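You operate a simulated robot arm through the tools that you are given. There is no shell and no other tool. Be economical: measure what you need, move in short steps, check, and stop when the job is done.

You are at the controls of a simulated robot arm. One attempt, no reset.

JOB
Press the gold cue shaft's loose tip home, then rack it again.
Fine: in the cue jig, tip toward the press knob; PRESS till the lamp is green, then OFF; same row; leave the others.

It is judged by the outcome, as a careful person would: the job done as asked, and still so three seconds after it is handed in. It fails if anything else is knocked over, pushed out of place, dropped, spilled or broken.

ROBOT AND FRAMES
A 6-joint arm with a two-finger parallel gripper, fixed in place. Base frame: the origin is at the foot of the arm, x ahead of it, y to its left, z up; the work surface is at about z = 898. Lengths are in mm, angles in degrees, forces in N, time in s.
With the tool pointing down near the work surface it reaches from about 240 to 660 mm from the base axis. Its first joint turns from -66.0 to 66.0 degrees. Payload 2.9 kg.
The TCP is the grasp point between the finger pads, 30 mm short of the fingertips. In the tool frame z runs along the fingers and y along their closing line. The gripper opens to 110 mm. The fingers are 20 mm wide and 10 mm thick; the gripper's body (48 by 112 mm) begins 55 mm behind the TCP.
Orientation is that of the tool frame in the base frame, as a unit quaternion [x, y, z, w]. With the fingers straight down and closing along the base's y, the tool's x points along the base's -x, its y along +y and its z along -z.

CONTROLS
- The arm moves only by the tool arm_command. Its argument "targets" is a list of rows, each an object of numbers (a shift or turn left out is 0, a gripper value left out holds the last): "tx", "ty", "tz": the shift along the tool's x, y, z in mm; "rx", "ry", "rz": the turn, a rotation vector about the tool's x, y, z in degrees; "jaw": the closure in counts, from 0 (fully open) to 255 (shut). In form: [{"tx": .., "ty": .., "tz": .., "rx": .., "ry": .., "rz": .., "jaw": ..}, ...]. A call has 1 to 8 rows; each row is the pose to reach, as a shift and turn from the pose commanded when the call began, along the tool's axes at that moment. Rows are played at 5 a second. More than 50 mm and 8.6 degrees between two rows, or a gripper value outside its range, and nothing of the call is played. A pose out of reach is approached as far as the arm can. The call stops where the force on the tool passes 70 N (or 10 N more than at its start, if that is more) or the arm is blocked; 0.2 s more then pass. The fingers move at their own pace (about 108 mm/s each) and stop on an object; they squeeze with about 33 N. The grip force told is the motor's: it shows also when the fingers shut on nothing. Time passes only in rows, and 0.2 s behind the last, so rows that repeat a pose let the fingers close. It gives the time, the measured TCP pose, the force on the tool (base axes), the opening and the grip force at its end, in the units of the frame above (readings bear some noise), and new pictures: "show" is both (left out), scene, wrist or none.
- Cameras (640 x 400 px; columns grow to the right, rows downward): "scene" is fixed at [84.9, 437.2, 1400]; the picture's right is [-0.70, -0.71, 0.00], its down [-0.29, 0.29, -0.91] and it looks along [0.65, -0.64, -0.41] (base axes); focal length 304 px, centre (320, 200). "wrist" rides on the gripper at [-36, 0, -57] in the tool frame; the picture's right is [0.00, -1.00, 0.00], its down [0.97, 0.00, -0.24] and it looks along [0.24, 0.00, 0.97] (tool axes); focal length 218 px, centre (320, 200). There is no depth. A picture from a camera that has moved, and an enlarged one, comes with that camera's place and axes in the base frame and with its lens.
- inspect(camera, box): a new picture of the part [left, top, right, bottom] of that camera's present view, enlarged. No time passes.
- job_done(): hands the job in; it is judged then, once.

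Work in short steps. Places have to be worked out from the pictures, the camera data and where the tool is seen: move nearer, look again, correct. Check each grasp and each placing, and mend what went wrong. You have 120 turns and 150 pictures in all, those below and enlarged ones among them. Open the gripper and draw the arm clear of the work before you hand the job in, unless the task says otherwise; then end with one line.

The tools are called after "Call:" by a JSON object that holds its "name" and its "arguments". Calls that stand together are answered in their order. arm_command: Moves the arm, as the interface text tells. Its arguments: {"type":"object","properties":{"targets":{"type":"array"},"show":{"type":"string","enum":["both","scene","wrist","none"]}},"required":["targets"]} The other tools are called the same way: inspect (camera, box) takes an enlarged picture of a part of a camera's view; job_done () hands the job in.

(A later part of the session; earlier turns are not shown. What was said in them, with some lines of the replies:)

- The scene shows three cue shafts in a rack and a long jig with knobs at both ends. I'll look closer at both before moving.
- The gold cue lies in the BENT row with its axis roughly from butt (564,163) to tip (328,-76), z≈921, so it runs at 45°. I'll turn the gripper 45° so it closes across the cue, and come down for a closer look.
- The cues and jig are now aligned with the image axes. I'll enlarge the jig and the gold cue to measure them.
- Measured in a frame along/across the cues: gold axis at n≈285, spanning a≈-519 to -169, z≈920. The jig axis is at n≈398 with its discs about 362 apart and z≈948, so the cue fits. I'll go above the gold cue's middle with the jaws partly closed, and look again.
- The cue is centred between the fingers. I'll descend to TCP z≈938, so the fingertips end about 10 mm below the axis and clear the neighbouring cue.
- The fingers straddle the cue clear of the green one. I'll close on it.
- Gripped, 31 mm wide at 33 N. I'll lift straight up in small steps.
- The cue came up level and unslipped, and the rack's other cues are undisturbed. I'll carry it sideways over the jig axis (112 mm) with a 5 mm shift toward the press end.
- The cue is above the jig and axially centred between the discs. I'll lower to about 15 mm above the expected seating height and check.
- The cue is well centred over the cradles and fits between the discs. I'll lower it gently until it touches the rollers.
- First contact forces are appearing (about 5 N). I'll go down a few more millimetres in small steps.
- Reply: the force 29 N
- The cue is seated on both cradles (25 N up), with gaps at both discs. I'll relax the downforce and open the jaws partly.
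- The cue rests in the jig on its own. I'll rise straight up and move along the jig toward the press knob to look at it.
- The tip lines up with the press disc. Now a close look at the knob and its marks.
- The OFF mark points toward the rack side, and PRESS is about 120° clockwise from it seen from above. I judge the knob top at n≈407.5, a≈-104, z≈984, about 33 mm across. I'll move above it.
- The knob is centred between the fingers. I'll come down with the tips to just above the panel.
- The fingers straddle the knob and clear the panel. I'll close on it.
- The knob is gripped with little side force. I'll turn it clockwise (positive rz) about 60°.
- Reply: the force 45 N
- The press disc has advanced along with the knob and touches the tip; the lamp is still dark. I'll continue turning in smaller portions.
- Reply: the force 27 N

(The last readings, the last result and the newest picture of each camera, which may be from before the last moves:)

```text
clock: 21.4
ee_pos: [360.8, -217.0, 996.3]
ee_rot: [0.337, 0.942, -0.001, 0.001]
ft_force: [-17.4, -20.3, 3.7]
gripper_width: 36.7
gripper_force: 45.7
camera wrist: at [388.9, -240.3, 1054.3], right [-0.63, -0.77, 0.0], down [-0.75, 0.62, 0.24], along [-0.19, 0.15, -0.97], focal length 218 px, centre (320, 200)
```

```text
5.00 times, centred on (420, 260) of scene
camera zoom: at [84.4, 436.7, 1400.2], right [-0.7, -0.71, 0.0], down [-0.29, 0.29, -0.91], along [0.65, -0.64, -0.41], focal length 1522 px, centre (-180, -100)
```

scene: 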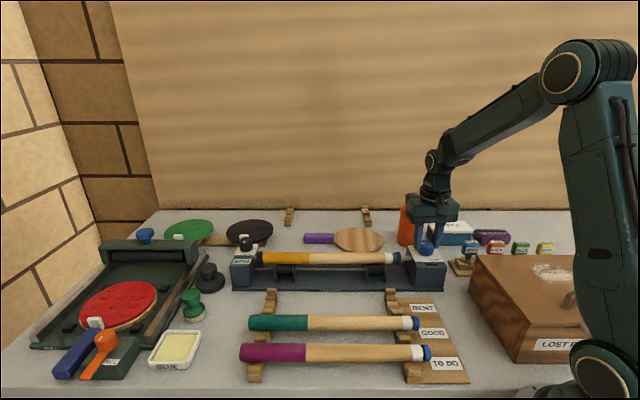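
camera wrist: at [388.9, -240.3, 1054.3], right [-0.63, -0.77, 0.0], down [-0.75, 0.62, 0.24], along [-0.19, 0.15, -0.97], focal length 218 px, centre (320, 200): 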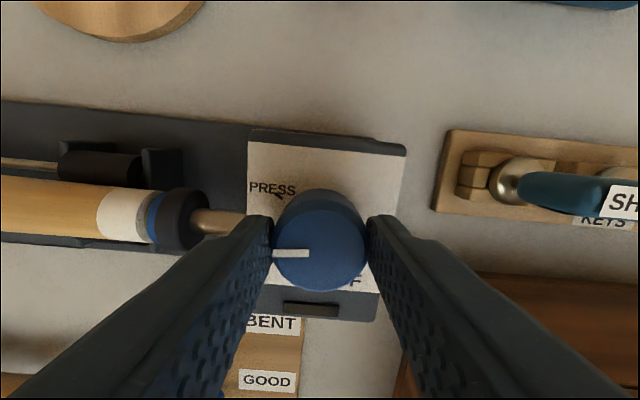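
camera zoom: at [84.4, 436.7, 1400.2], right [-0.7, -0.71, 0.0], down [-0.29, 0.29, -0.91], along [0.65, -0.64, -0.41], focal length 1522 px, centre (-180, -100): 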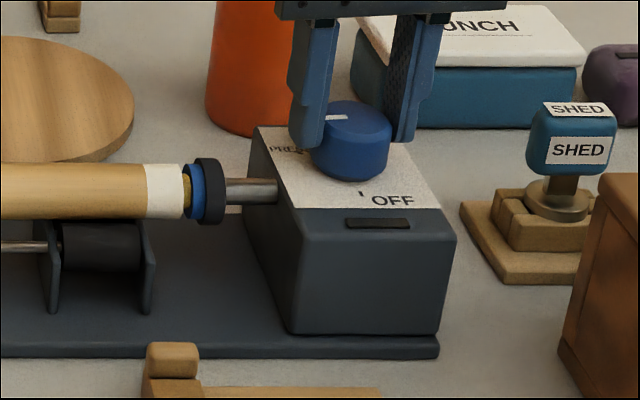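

The ram is pushing the cue back toward the spin disc, and the tip is not yet closed. I'll continue turning.

Call:
{"name": "arm_command", "arguments": {"targets": [{"rz": 5}, {"rz": 10}, {"rz": 15}, {"rz": 20}, {"rz": 20}]}}

Call:
{"name": "inspect", "arguments": {"camera": "scene", "box": [370, 220, 470, 300]}}

Call:
{"name": "inspect", "arguments": {"camera": "scene", "box": [220, 220, 320, 300]}}

```text
clock: 22.6
ee_pos: [361.1, -216.7, 997.1]
ee_rot: [0.496, 0.868, -0.002, 0.0]
ft_force: [-23.8, -19.6, 21.4]
gripper_width: 36.9
gripper_force: 44.9
camera wrist: at [379.2, -248.7, 1054.3], right [-0.86, -0.51, 0.0], down [-0.49, 0.84, 0.24], along [-0.12, 0.2, -0.97], focal length 218 px, centre (320, 200)
```

scene: 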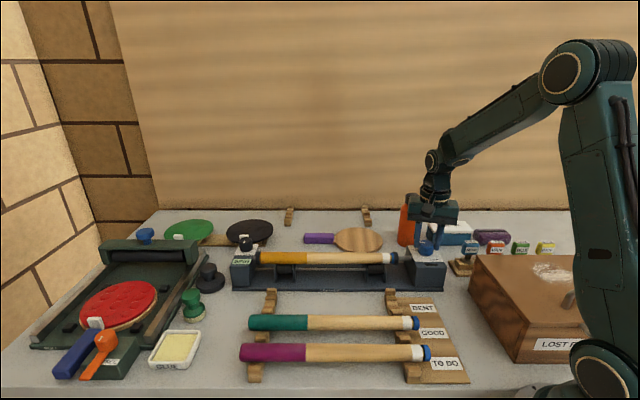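
wrist: 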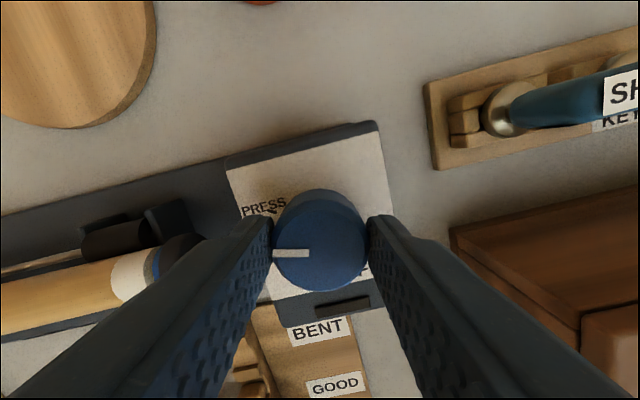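

```text
5.00 times, centred on (420, 260) of scene
camera zoom: at [84.0, 436.8, 1400.2], right [-0.7, -0.71, 0.0], down [-0.29, 0.29, -0.91], along [0.65, -0.64, -0.41], focal length 1522 px, centre (-180, -100)
```

zoom: 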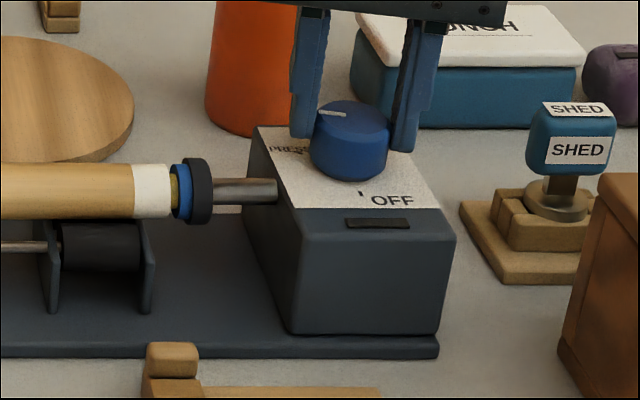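

```text
5.00 times, centred on (270, 260) of scene
camera zoom: at [84.0, 436.8, 1400.2], right [-0.7, -0.71, 0.0], down [-0.29, 0.29, -0.91], along [0.65, -0.64, -0.41], focal length 1522 px, centre (570, -100)
```

zoom: 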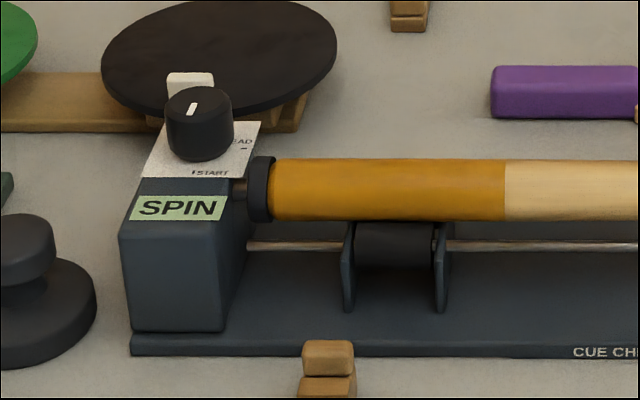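

The butt is now against the spin disc, so further turning should close the tip. I've turned 104° so far and will go on in small steps.

Call:
{"name": "arm_command", "arguments": {"targets": [{"rz": 4}, {"rz": 8}, {"rz": 12}, {"rz": 12}]}}

Call:
{"name": "inspect", "arguments": {"camera": "scene", "box": [370, 220, 470, 300]}}

```text
clock: 23.6
ee_pos: [361.1, -217.6, 996.9]
ee_rot: [0.583, 0.812, -0.002, 0.001]
ft_force: [-21.0, -17.7, 23.3]
gripper_width: 36.9
gripper_force: 44.9
camera wrist: at [372.0, -251.9, 1054.3], right [-0.95, -0.32, 0.0], down [-0.31, 0.92, 0.24], along [-0.08, 0.22, -0.97], focal length 218 px, centre (320, 200)
```

scene: 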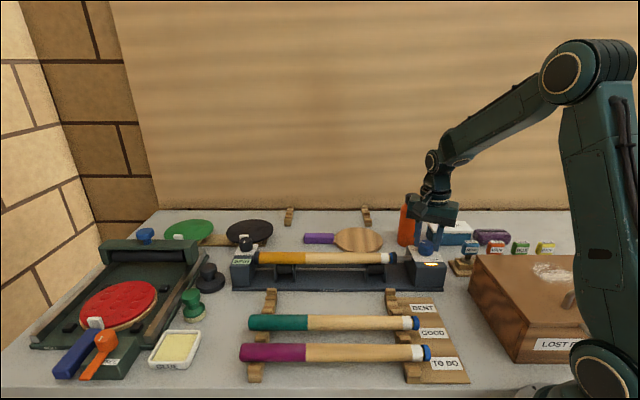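
wrist: 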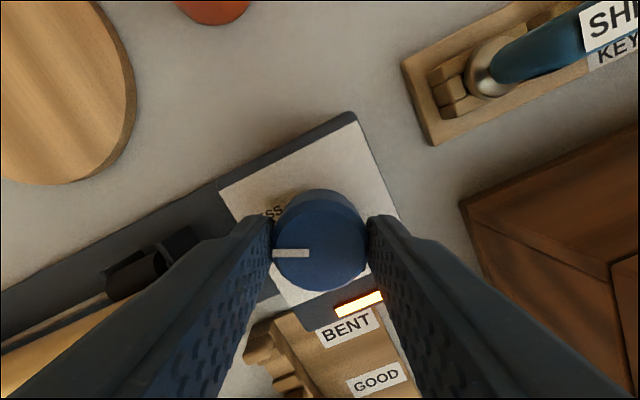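

```text
5.00 times, centred on (420, 260) of scene
camera zoom: at [84.0, 436.9, 1400.2], right [-0.7, -0.71, 0.0], down [-0.29, 0.29, -0.91], along [0.65, -0.64, -0.41], focal length 1522 px, centre (-180, -100)
```

zoom: 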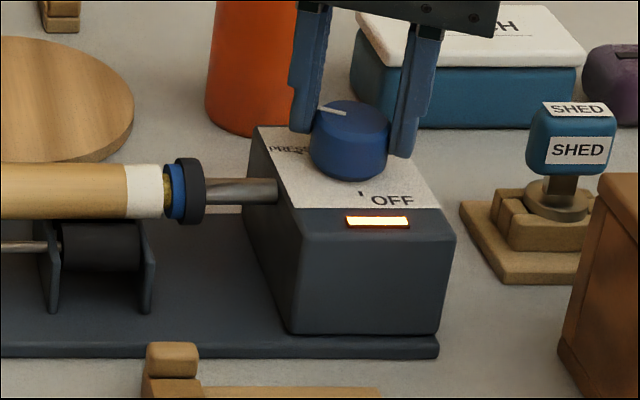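

The lamp is amber and pressing is underway. I'll wait here a second or so and look.

Call:
{"name": "arm_command", "arguments": {"targets": [{"rz": 0}, {"rz": 0}, {"rz": 0}, {"rz": 0}, {"rz": 0}, {"rz": 0}], "show": "none"}}

Call:
{"name": "inspect", "arguments": {"camera": "scene", "box": [370, 220, 470, 300]}}

```text
clock: 25.0
ee_pos: [360.7, -217.9, 996.4]
ee_rot: [0.583, 0.813, -0.002, 0.001]
ft_force: [-20.2, -19.2, 27.7]
gripper_width: 37.0
gripper_force: 45.0
```

```text
5.00 times, centred on (420, 260) of scene
camera zoom: at [84.0, 436.9, 1400.2], right [-0.7, -0.71, 0.0], down [-0.29, 0.29, -0.91], along [0.65, -0.64, -0.41], focal length 1522 px, centre (-180, -100)
```

zoom: 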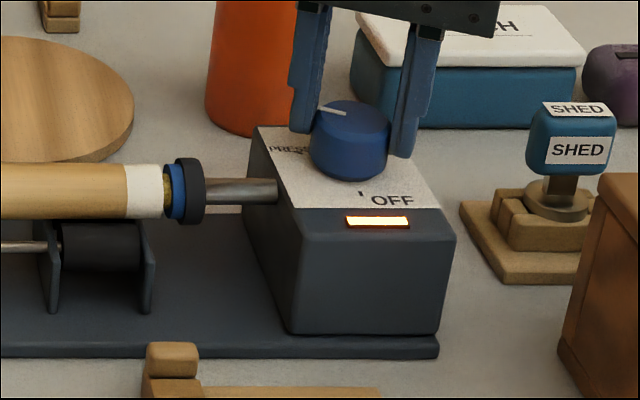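

No change with time, so the ram follows the knob. I'll turn a little further.

Call:
{"name": "arm_command", "arguments": {"targets": [{"rz": 2}, {"rz": 4}, {"rz": 6}, {"rz": 6}], "show": "wrist"}}

Call:
{"name": "inspect", "arguments": {"camera": "scene", "box": [370, 220, 470, 300]}}

```text
clock: 26.0
ee_pos: [359.6, -218.7, 996.8]
ee_rot: [0.625, 0.78, -0.002, 0.0]
ft_force: [-22.4, -20.3, 30.8]
gripper_width: 36.9
gripper_force: 44.8
camera wrist: at [368.4, -252.9, 1054.2], right [-0.98, -0.22, 0.0], down [-0.21, 0.95, 0.24], along [-0.05, 0.23, -0.97], focal length 218 px, centre (320, 200)
```

wrist: 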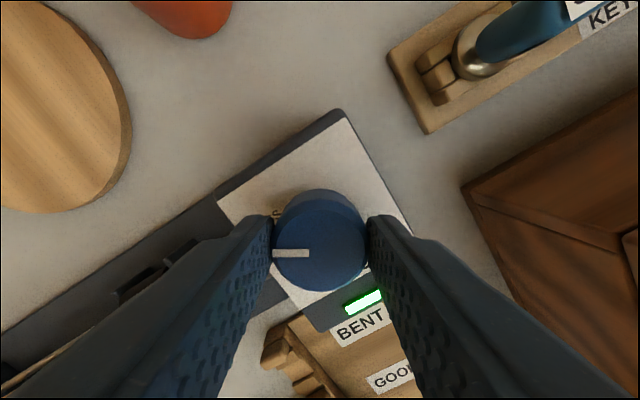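

```text
5.00 times, centred on (420, 260) of scene
camera zoom: at [83.9, 436.9, 1400.2], right [-0.7, -0.71, 0.0], down [-0.29, 0.29, -0.91], along [0.65, -0.64, -0.41], focal length 1522 px, centre (-180, -100)
```

zoom: 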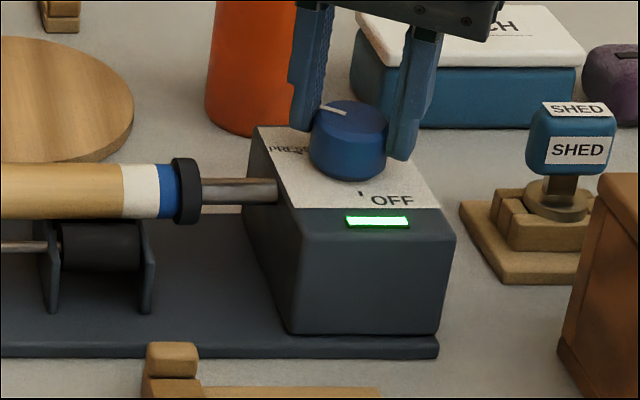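

The lamp is green and the tip is flush with the shaft. I'll stop pressing and turn back the 122° to OFF.

Call:
{"name": "arm_command", "arguments": {"targets": [{"rz": -8}, {"rz": -16}, {"rz": -24}, {"rz": -32}, {"rz": -40}, {"rz": -48}, {"rz": -56}, {"rz": -62}], "show": "wrist"}}

Call:
{"name": "inspect", "arguments": {"camera": "scene", "box": [370, 220, 470, 300]}}

```text
clock: 27.8
ee_pos: [362.1, -216.1, 996.9]
ee_rot: [0.132, 0.991, -0.003, 0.001]
ft_force: [-17.2, -21.8, 27.8]
gripper_width: 36.9
gripper_force: 45.0
camera wrist: at [395.9, -226.3, 1053.9], right [-0.26, -0.96, 0.0], down [-0.94, 0.26, 0.24], along [-0.23, 0.06, -0.97], focal length 218 px, centre (320, 200)
```

wrist: 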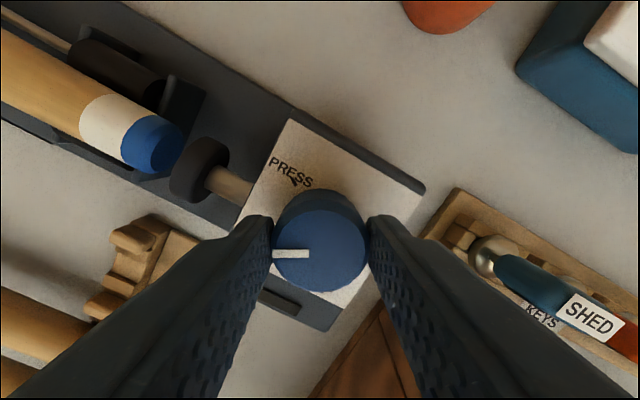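

```text
5.00 times, centred on (420, 260) of scene
camera zoom: at [84.1, 436.8, 1400.2], right [-0.7, -0.71, 0.0], down [-0.29, 0.29, -0.91], along [0.65, -0.64, -0.41], focal length 1522 px, centre (-180, -100)
```

zoom: 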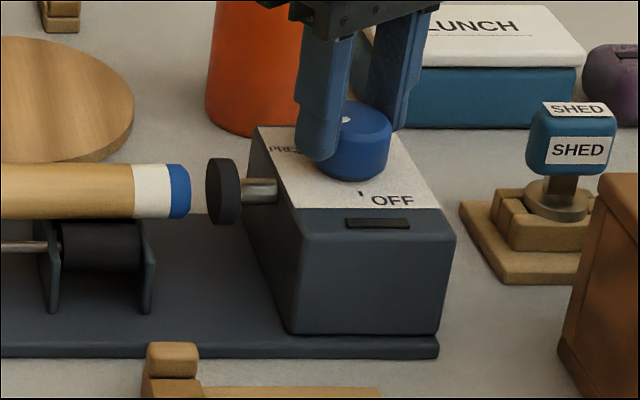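

The tip stays flush and the ram is retracting. I'll turn the remaining 60° to OFF.

Call:
{"name": "arm_command", "arguments": {"targets": [{"rz": -8}, {"rz": -16}, {"rz": -24}, {"rz": -32}, {"rz": -40}, {"rz": -48}, {"rz": -56}, {"rz": -60}], "show": "wrist"}}

Call:
{"name": "inspect", "arguments": {"camera": "scene", "box": [370, 220, 470, 300]}}

Call:
{"name": "inspect", "arguments": {"camera": "wrist", "box": [190, 130, 410, 300]}}

```text
clock: 29.6
ee_pos: [360.8, -216.4, 995.3]
ee_rot: [-0.382, 0.924, 0.0, -0.001]
ft_force: [-9.1, -19.9, 21.7]
gripper_width: 37.1
gripper_force: 45.3
camera wrist: at [386.4, -190.6, 1053.7], right [0.71, -0.71, 0.0], down [-0.69, -0.69, 0.24], along [-0.17, -0.17, -0.97], focal length 218 px, centre (320, 200)
```

wrist: 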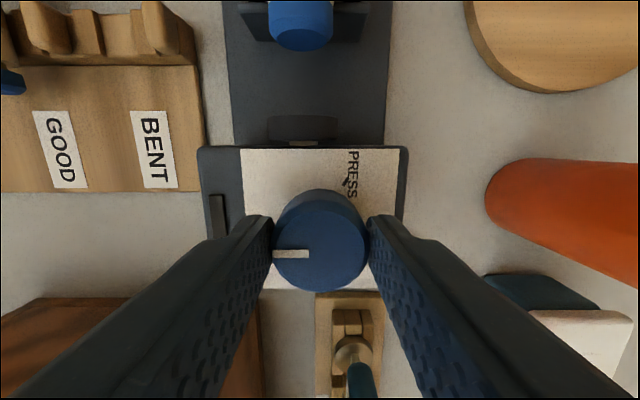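

```text
5.00 times, centred on (420, 260) of scene
camera zoom: at [84.4, 436.8, 1400.2], right [-0.7, -0.71, 0.0], down [-0.29, 0.29, -0.91], along [0.65, -0.64, -0.41], focal length 1522 px, centre (-180, -100)
```

zoom: 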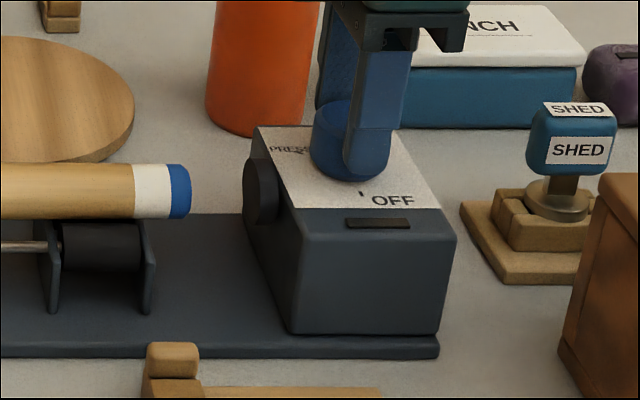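

```text
2.35 times, centred on (300, 215) of wrist
camera zoom: at [386.4, -190.6, 1053.7], right [0.71, -0.71, 0.0], down [-0.69, -0.69, 0.24], along [-0.17, -0.17, -0.97], focal length 514 px, centre (367, 165)
```

zoom: 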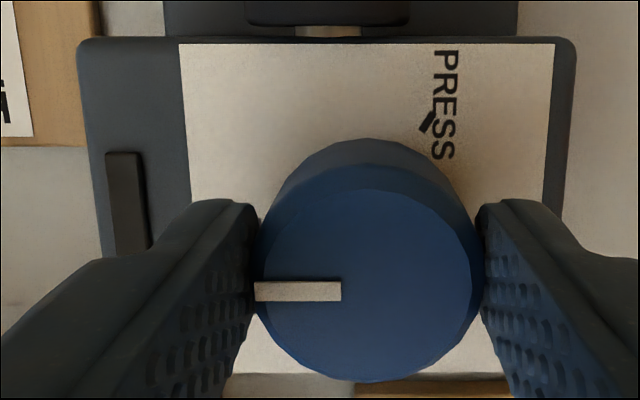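

The ram is fully retracted and the pointer is back at OFF. I'll open the jaws and rise off the knob.

Call:
{"name": "arm_command", "arguments": {"targets": [{"jaw": 150}, {"jaw": 105}, {"jaw": 105}, {"jaw": 105, "tz": -20}, {"jaw": 105, "tz": -50}, {"jaw": 105, "tz": -90}, {"jaw": 105, "tz": -90, "tx": -35}, {"jaw": 105, "tz": -90, "tx": -80}]}}

Call:
{"name": "inspect", "arguments": {"camera": "scene", "box": [220, 210, 460, 310]}}

Call:
{"name": "inspect", "arguments": {"camera": "wrist", "box": [260, 150, 400, 330]}}

```text
clock: 31.4
ee_pos: [419.3, -156.5, 1088.3]
ee_rot: [-0.383, 0.924, 0.0, 0.0]
ft_force: [0.1, 0.2, -0.1]
gripper_width: 64.7
gripper_force: 0.1
camera wrist: at [444.2, -130.8, 1145.1], right [0.71, -0.71, 0.0], down [-0.69, -0.69, 0.24], along [-0.17, -0.17, -0.97], focal length 218 px, centre (320, 200)
```

scene: 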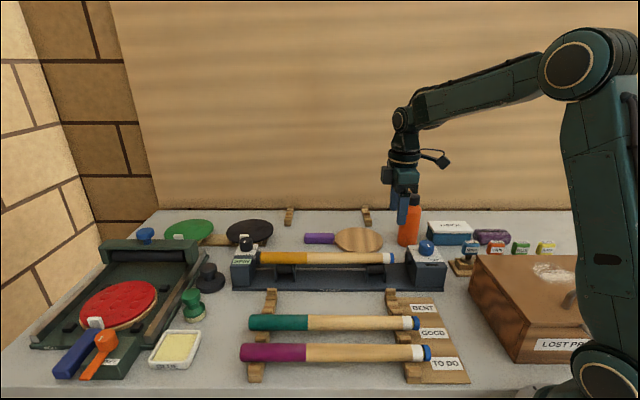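
wrist: 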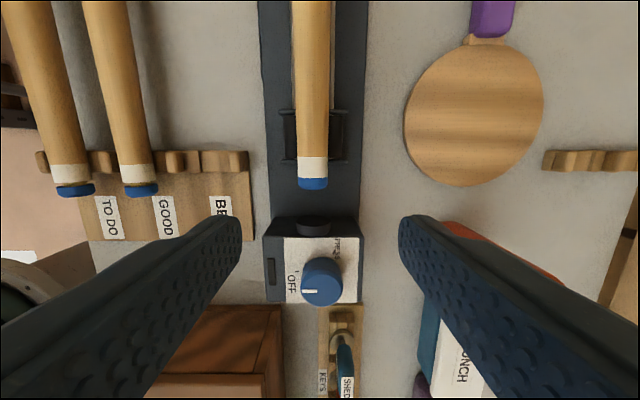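

```text
2.67 times, centred on (340, 260) of scene
camera zoom: at [84.9, 437.2, 1400.0], right [-0.7, -0.71, 0.0], down [-0.29, 0.29, -0.91], along [0.65, -0.64, -0.41], focal length 812 px, centre (267, 40)
```

zoom: 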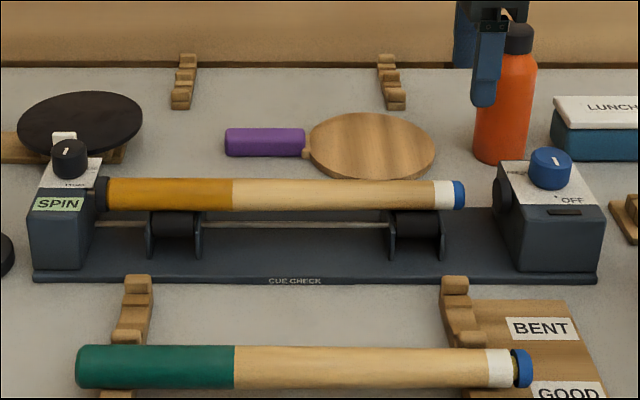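

```text
2.22 times, centred on (330, 240) of wrist
camera zoom: at [444.2, -130.8, 1145.1], right [0.71, -0.71, 0.0], down [-0.69, -0.69, 0.24], along [-0.17, -0.17, -0.97], focal length 485 px, centre (298, 111)
```

zoom: 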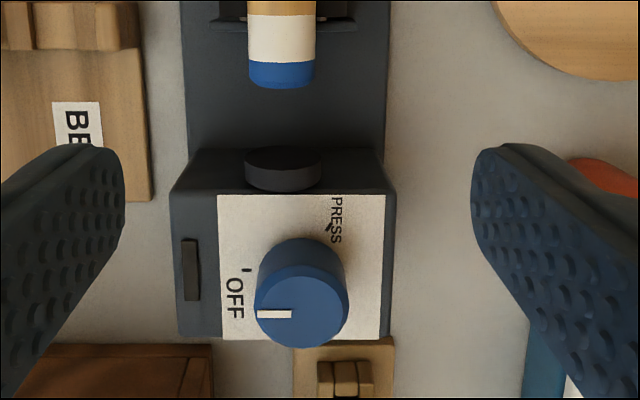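

The pointer is at OFF, the lamp is out and the tip is home. The cue slid about 13 mm toward the spin disc, so I'll go back above its original grip spot (a≈-354, n≈399).

Call:
{"name": "arm_command", "arguments": {"targets": [{"tx": -45, "ty": 3}, {"tx": -90, "ty": 6}, {"tx": -130, "ty": 8.3}, {"tx": -160, "ty": 8.3}, {"tx": -168.7, "ty": 8.3, "tz": 30}, {"tx": -168.7, "ty": 8.3, "tz": 60}, {"tx": -168.7, "ty": 8.3, "tz": 78}, {"tx": -168.7, "ty": 8.3, "tz": 78}]}}

```text
clock: 33.2
ee_pos: [532.5, -33.0, 1010.4]
ee_rot: [-0.383, 0.924, 0.0, 0.001]
ft_force: [-0.1, 0.2, 0.4]
gripper_width: 64.7
gripper_force: 0.0
camera wrist: at [557.2, -8.3, 1066.6], right [0.71, -0.71, 0.0], down [-0.69, -0.69, 0.24], along [-0.17, -0.17, -0.97], focal length 218 px, centre (320, 200)
```

scene: 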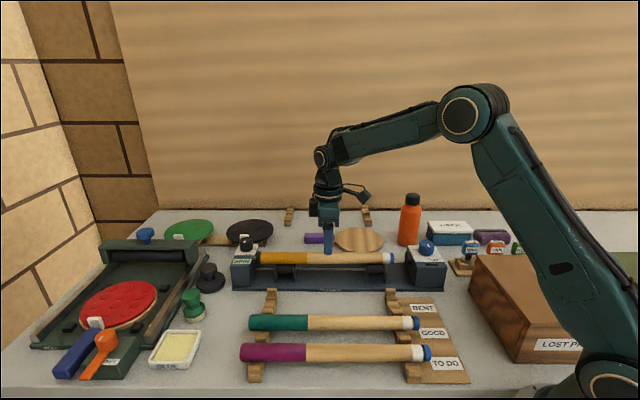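
wrist: 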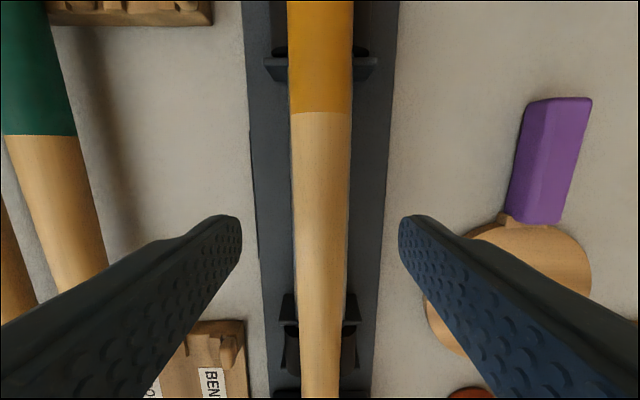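

The cue is centred. I'll descend to the earlier height (z≈965) and close.

Call:
{"name": "arm_command", "arguments": {"targets": [{"tz": 20}, {"tz": 36}, {"tz": 45}, {"tz": 45}, {"tz": 45, "jaw": 150}, {"tz": 45, "jaw": 255}, {"tz": 45, "jaw": 255}, {"tz": 45, "jaw": 255}], "show": "wrist"}}

Call:
{"name": "inspect", "arguments": {"camera": "scene", "box": [220, 210, 460, 310]}}

```text
clock: 35.0
ee_pos: [531.4, -35.1, 962.3]
ee_rot: [-0.382, 0.924, 0.0, 0.0]
ft_force: [0.0, 1.0, 0.4]
gripper_width: 31.2
gripper_force: 32.7
camera wrist: at [556.7, -9.1, 1020.1], right [0.71, -0.71, 0.0], down [-0.69, -0.69, 0.24], along [-0.17, -0.17, -0.97], focal length 218 px, centre (320, 200)
```

wrist: 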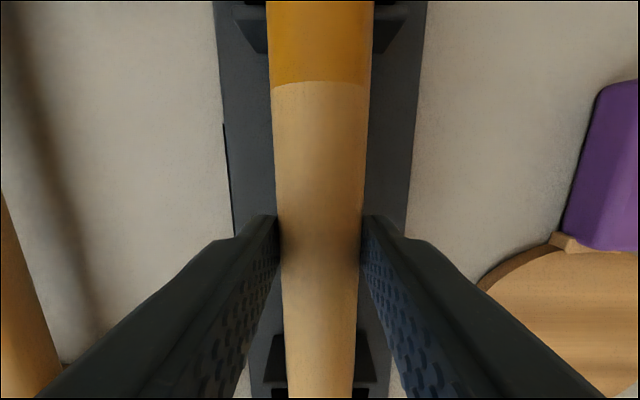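

```text
2.67 times, centred on (340, 260) of scene
camera zoom: at [84.9, 437.2, 1400.0], right [-0.7, -0.71, 0.0], down [-0.29, 0.29, -0.91], along [0.65, -0.64, -0.41], focal length 812 px, centre (267, 40)
```

zoom: 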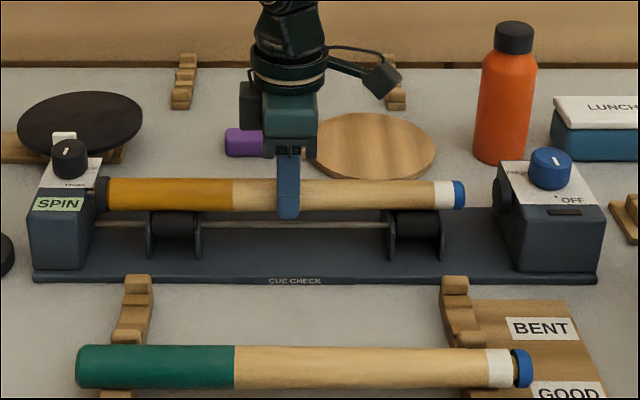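

Gripped again (31 mm), slightly nearer the tip than before. I'll lift, easing off the spin disc.

Call:
{"name": "arm_command", "arguments": {"targets": [{"tz": -2, "tx": 2}, {"tz": -8, "tx": 5}, {"tz": -25, "tx": 5}, {"tz": -50, "tx": 5}, {"tz": -80, "tx": 5}, {"tz": -90, "tx": 5}, {"tz": -90, "tx": 5}]}}

Call:
{"name": "inspect", "arguments": {"camera": "scene", "box": [220, 200, 460, 350]}}

```text
clock: 36.6
ee_pos: [529.1, -36.2, 1052.7]
ee_rot: [-0.383, 0.924, 0.0, 0.001]
ft_force: [-0.6, -0.6, -1.4]
gripper_width: 30.8
gripper_force: 32.4
camera wrist: at [554.8, -11.0, 1110.4], right [0.71, -0.71, 0.0], down [-0.69, -0.69, 0.24], along [-0.17, -0.17, -0.97], focal length 218 px, centre (320, 200)
```

scene: 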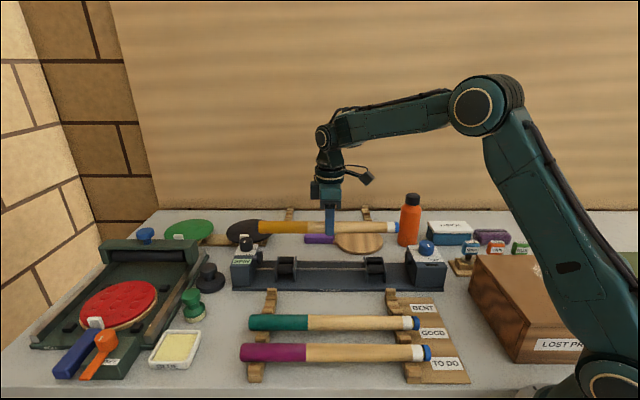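
wrist: 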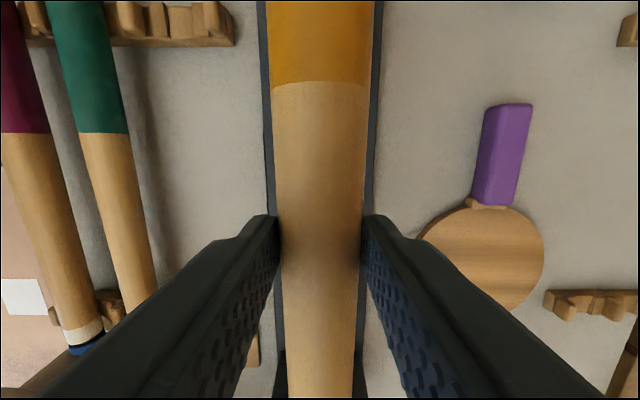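

```text
2.67 times, centred on (340, 275) of scene
camera zoom: at [84.9, 437.2, 1400.0], right [-0.7, -0.71, 0.0], down [-0.29, 0.29, -0.91], along [0.65, -0.64, -0.41], focal length 812 px, centre (267, 0)
```

zoom: 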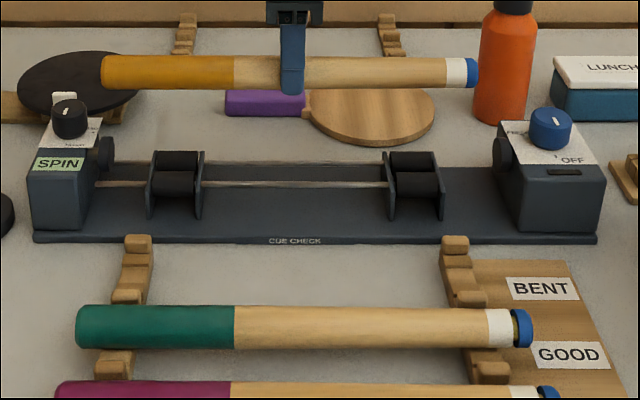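

The cue is lifted clear with the tip home. I'll carry it back over the BENT row: 115 mm toward the rack and 7 mm toward the tip.

Call:
{"name": "arm_command", "arguments": {"targets": [{"ty": 25, "tx": 2}, {"ty": 55, "tx": 5}, {"ty": 85, "tx": 7}, {"ty": 105, "tx": 7}, {"ty": 114.7, "tx": 7}, {"ty": 114.7, "tx": 7, "tz": 30}, {"ty": 114.7, "tx": 7, "tz": 60}, {"ty": 114.7, "tx": 7, "tz": 60}]}}

Call:
{"name": "inspect", "arguments": {"camera": "scene", "box": [220, 220, 480, 390]}}

```text
clock: 38.4
ee_pos: [444.9, 42.7, 992.4]
ee_rot: [-0.382, 0.924, 0.0, 0.0]
ft_force: [-0.1, 0.6, -1.4]
gripper_width: 30.8
gripper_force: 32.6
camera wrist: at [469.4, 66.9, 1049.9], right [0.71, -0.71, 0.0], down [-0.69, -0.69, 0.24], along [-0.17, -0.17, -0.97], focal length 218 px, centre (320, 200)
```

scene: 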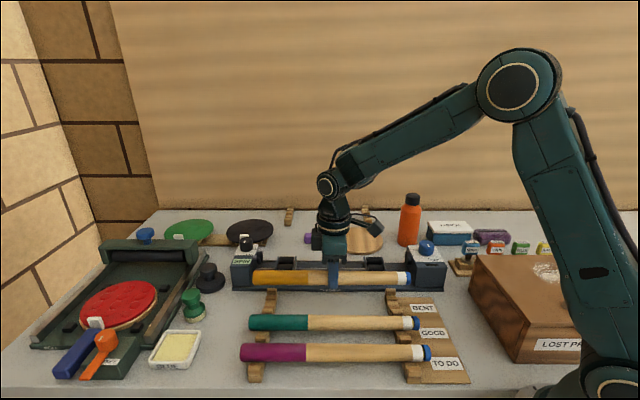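
wrist: 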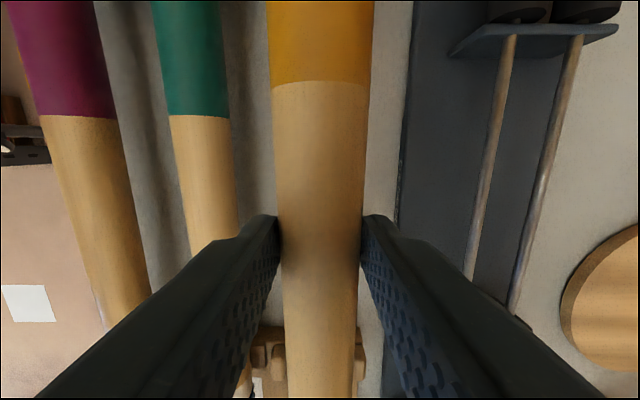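

```text
2.35 times, centred on (350, 305) of scene
camera zoom: at [84.9, 437.2, 1400.0], right [-0.7, -0.71, 0.0], down [-0.29, 0.29, -0.91], along [0.65, -0.64, -0.41], focal length 716 px, centre (249, -47)
```

zoom: 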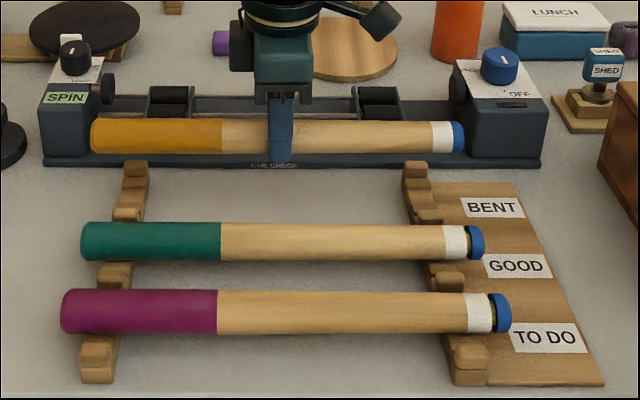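

Axial position matches the original within about 1 mm. I'll lower to about 10 mm above the seats and check.

Call:
{"name": "arm_command", "arguments": {"targets": [{"tz": 18, "ty": -0.5}, {"tz": 34, "ty": -0.5}, {"tz": 46, "ty": -0.5}, {"tz": 46, "ty": -0.5}], "show": "wrist"}}

Call:
{"name": "inspect", "arguments": {"camera": "scene", "box": [220, 220, 480, 390]}}

```text
clock: 39.4
ee_pos: [442.9, 40.4, 947.1]
ee_rot: [-0.383, 0.924, 0.0, 0.0]
ft_force: [-0.3, -0.9, -1.1]
gripper_width: 31.0
gripper_force: 32.9
camera wrist: at [468.5, 65.2, 1004.4], right [0.71, -0.71, 0.0], down [-0.69, -0.69, 0.24], along [-0.17, -0.17, -0.97], focal length 218 px, centre (320, 200)
```

wrist: 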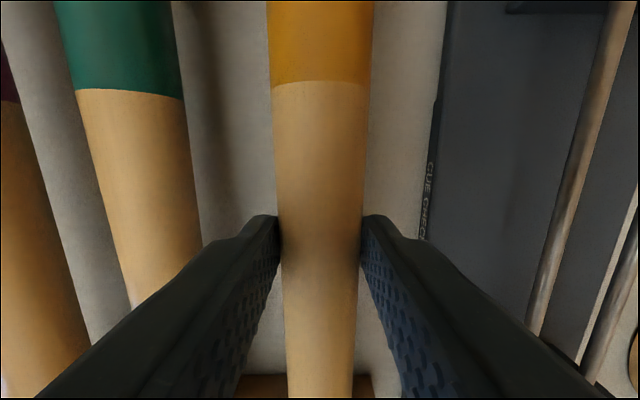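

```text
2.35 times, centred on (350, 305) of scene
camera zoom: at [84.9, 437.2, 1400.0], right [-0.7, -0.71, 0.0], down [-0.29, 0.29, -0.91], along [0.65, -0.64, -0.41], focal length 716 px, centre (249, -47)
```

zoom: 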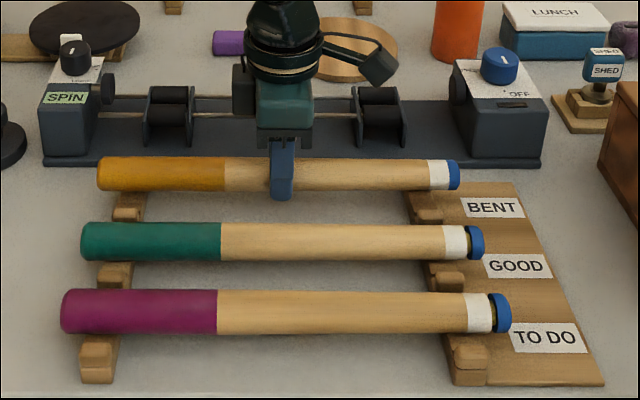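

It is over the BENT seats. I'll lower slowly to contact.

Call:
{"name": "arm_command", "arguments": {"targets": [{"tz": 4}, {"tz": 7}, {"tz": 9}, {"tz": 11}, {"tz": 11}], "show": "wrist"}}

Call:
{"name": "inspect", "arguments": {"camera": "scene", "box": [220, 220, 480, 390]}}

```text
clock: 40.6
ee_pos: [443.0, 38.2, 936.1]
ee_rot: [-0.382, 0.924, 0.0, 0.0]
ft_force: [0.2, 0.9, -2.7]
gripper_width: 31.4
gripper_force: 32.1
camera wrist: at [467.9, 63.6, 993.7], right [0.71, -0.71, 0.0], down [-0.69, -0.69, 0.24], along [-0.17, -0.17, -0.97], focal length 218 px, centre (320, 200)
```

wrist: 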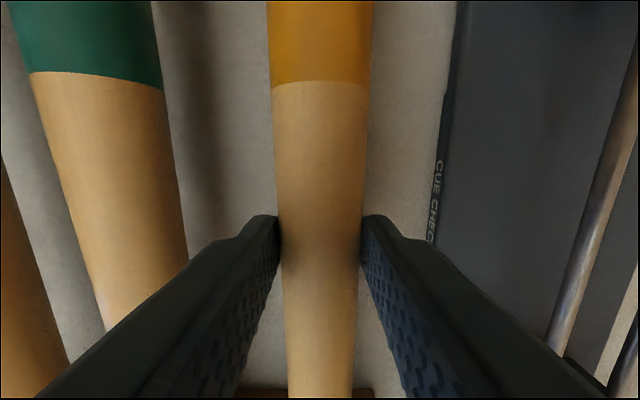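

```text
2.35 times, centred on (350, 305) of scene
camera zoom: at [84.9, 437.2, 1400.0], right [-0.7, -0.71, 0.0], down [-0.29, 0.29, -0.91], along [0.65, -0.64, -0.41], focal length 716 px, centre (249, -47)
```

zoom: 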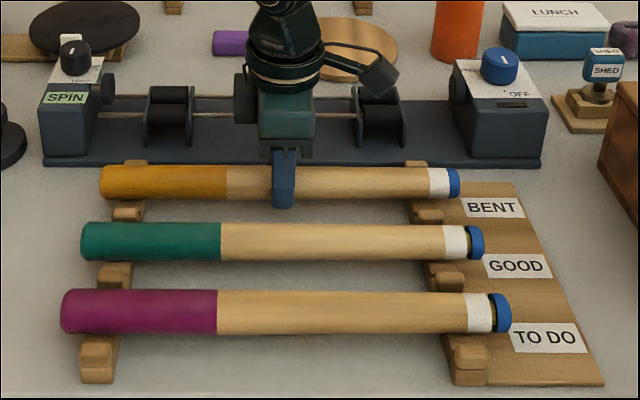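

There's no contact yet; about 2 mm remain by the picture. I'll lower in 1 mm steps.

Call:
{"name": "arm_command", "arguments": {"targets": [{"tz": 1}, {"tz": 2}, {"tz": 3}, {"tz": 3}], "show": "none"}}

Call:
{"name": "inspect", "arguments": {"camera": "scene", "box": [240, 270, 340, 340]}}

Call:
{"name": "inspect", "arguments": {"camera": "scene", "box": [350, 270, 450, 340]}}

```text
clock: 41.6
ee_pos: [442.2, 40.5, 933.9]
ee_rot: [-0.382, 0.924, 0.0, 0.001]
ft_force: [-10.1, 2.3, 24.5]
gripper_width: 31.0
gripper_force: 33.3
```

```text
5.71 times, centred on (290, 305) of scene
camera zoom: at [84.3, 437.3, 1400.0], right [-0.7, -0.71, 0.0], down [-0.29, 0.29, -0.91], along [0.65, -0.64, -0.41], focal length 1739 px, centre (491, -400)
```

zoom: 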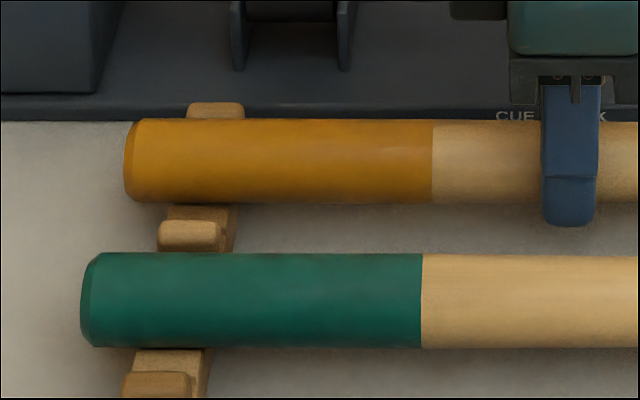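

```text
5.71 times, centred on (400, 305) of scene
camera zoom: at [84.3, 437.3, 1400.0], right [-0.7, -0.71, 0.0], down [-0.29, 0.29, -0.91], along [0.65, -0.64, -0.41], focal length 1739 px, centre (-137, -400)
```

zoom: 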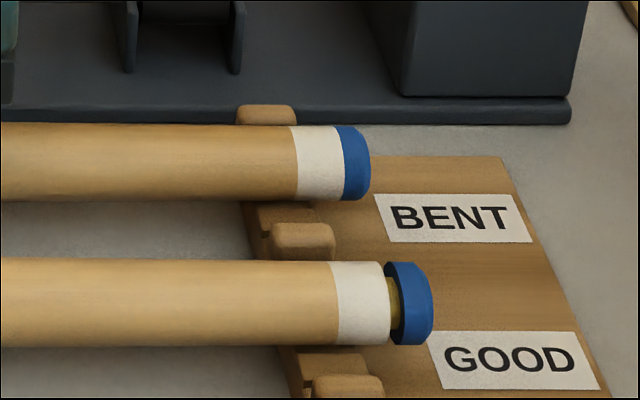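

Contact at about 25 N and the cue looks seated in its row. I'll relax 1 mm and open the jaws.

Call:
{"name": "arm_command", "arguments": {"targets": [{"tz": -1}, {"tz": -1, "jaw": 170}, {"tz": -1, "jaw": 120}, {"tz": -1, "jaw": 110}, {"tz": -1, "jaw": 110}]}}

Call:
{"name": "inspect", "arguments": {"camera": "scene", "box": [220, 220, 480, 390]}}

```text
clock: 42.8
ee_pos: [443.0, 38.7, 934.0]
ee_rot: [-0.383, 0.924, 0.0, 0.001]
ft_force: [-0.7, 0.5, -0.5]
gripper_width: 62.3
gripper_force: 0.0
camera wrist: at [468.5, 64.0, 990.7], right [0.71, -0.71, 0.0], down [-0.69, -0.69, 0.24], along [-0.17, -0.17, -0.97], focal length 218 px, centre (320, 200)
```

scene: 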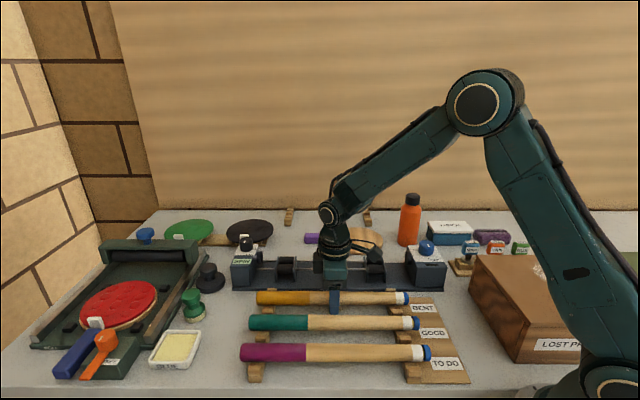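
wrist: 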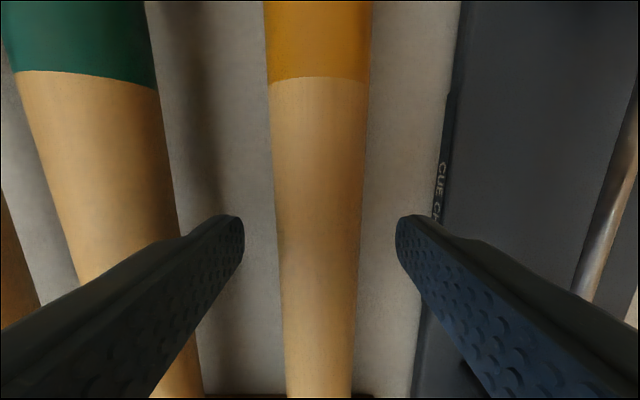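

```text
2.35 times, centred on (350, 305) of scene
camera zoom: at [84.9, 437.2, 1400.0], right [-0.7, -0.71, 0.0], down [-0.29, 0.29, -0.91], along [0.65, -0.64, -0.41], focal length 716 px, centre (249, -47)
```

zoom: 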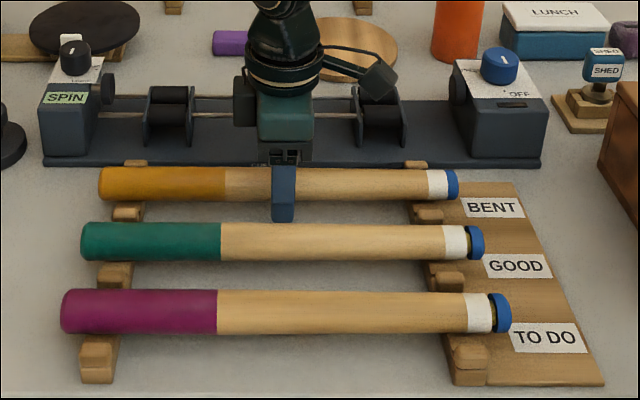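

The cue settled into its seat and the fingers are free. I'll rise straight up well clear.

Call:
{"name": "arm_command", "arguments": {"targets": [{"tz": -15}, {"tz": -40}, {"tz": -80}, {"tz": -120}, {"tz": -160}, {"tz": -200}, {"tz": -220}, {"tz": -220}]}}

Call:
{"name": "inspect", "arguments": {"camera": "scene", "box": [220, 220, 480, 390]}}

Call:
{"name": "inspect", "arguments": {"camera": "wrist", "box": [140, 0, 460, 390]}}

```text
clock: 44.6
ee_pos: [443.2, 38.3, 1153.8]
ee_rot: [-0.383, 0.924, 0.0, 0.001]
ft_force: [0.0, -0.1, 0.0]
gripper_width: 62.4
gripper_force: 0.0
camera wrist: at [469.3, 63.4, 1211.2], right [0.71, -0.71, 0.0], down [-0.69, -0.69, 0.24], along [-0.17, -0.17, -0.97], focal length 218 px, centre (320, 200)
```

scene: 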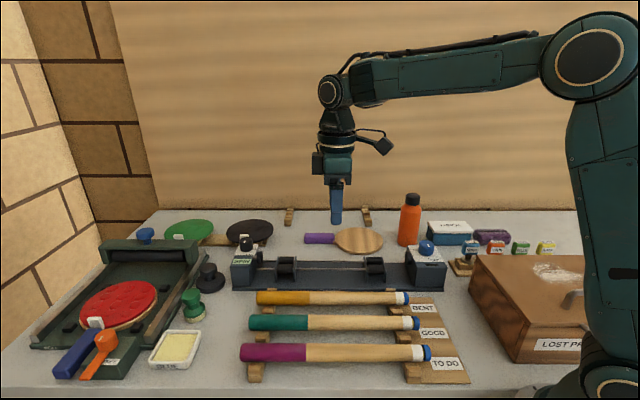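
wrist: 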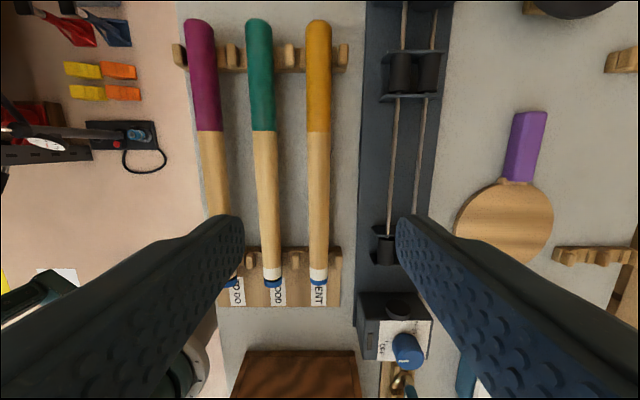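

```text
2.35 times, centred on (350, 305) of scene
camera zoom: at [84.9, 437.2, 1400.0], right [-0.7, -0.71, 0.0], down [-0.29, 0.29, -0.91], along [0.65, -0.64, -0.41], focal length 716 px, centre (249, -47)
```

zoom: 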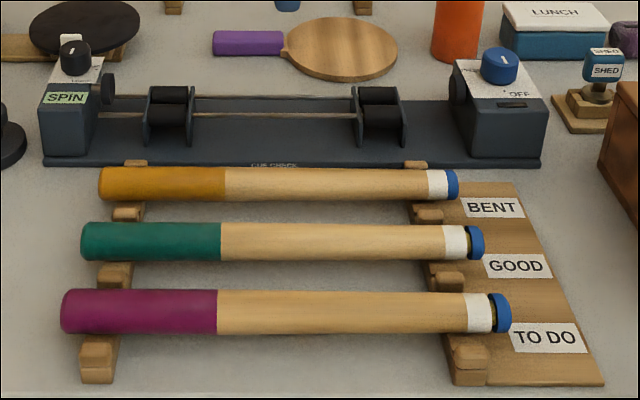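

```text
1.03 times, centred on (300, 195) of wrist
camera zoom: at [469.3, 63.4, 1211.2], right [0.71, -0.71, 0.0], down [-0.69, -0.69, 0.24], along [-0.17, -0.17, -0.97], focal length 224 px, centre (340, 205)
```

zoom: 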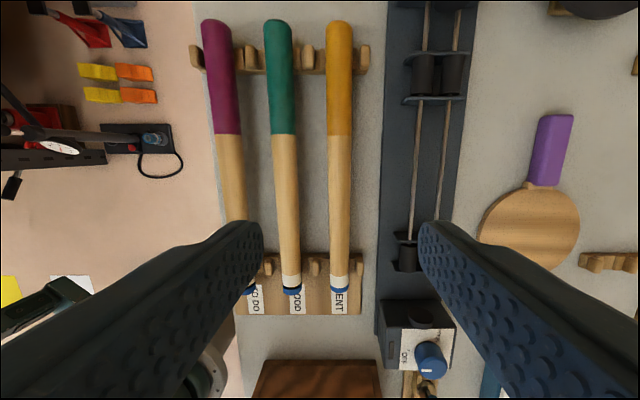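

The gold cue is back in the BENT row with its tip home, the knob is at OFF, the other cues are untouched and the arm is clear. I'll open the gripper fully, then hand in.

Call:
{"name": "arm_command", "arguments": {"targets": [{"jaw": 0}, {"jaw": 0}, {"jaw": 0}], "show": "none"}}

```text
clock: 45.4
ee_pos: [444.7, 38.7, 1153.9]
ee_rot: [-0.382, 0.924, 0.001, 0.001]
ft_force: [1.0, 0.1, -0.4]
gripper_width: 110.0
gripper_force: 0.0
```

Everything is in place, so I'm handing the job in.

Call:
{"name": "job_done", "arguments": {}}

```text
The job is handed in.
```

The gold cue's tip was pressed home to a green lamp, the press knob is back at OFF, and the cue is racked again in its BENT row with the other cues left as they were.
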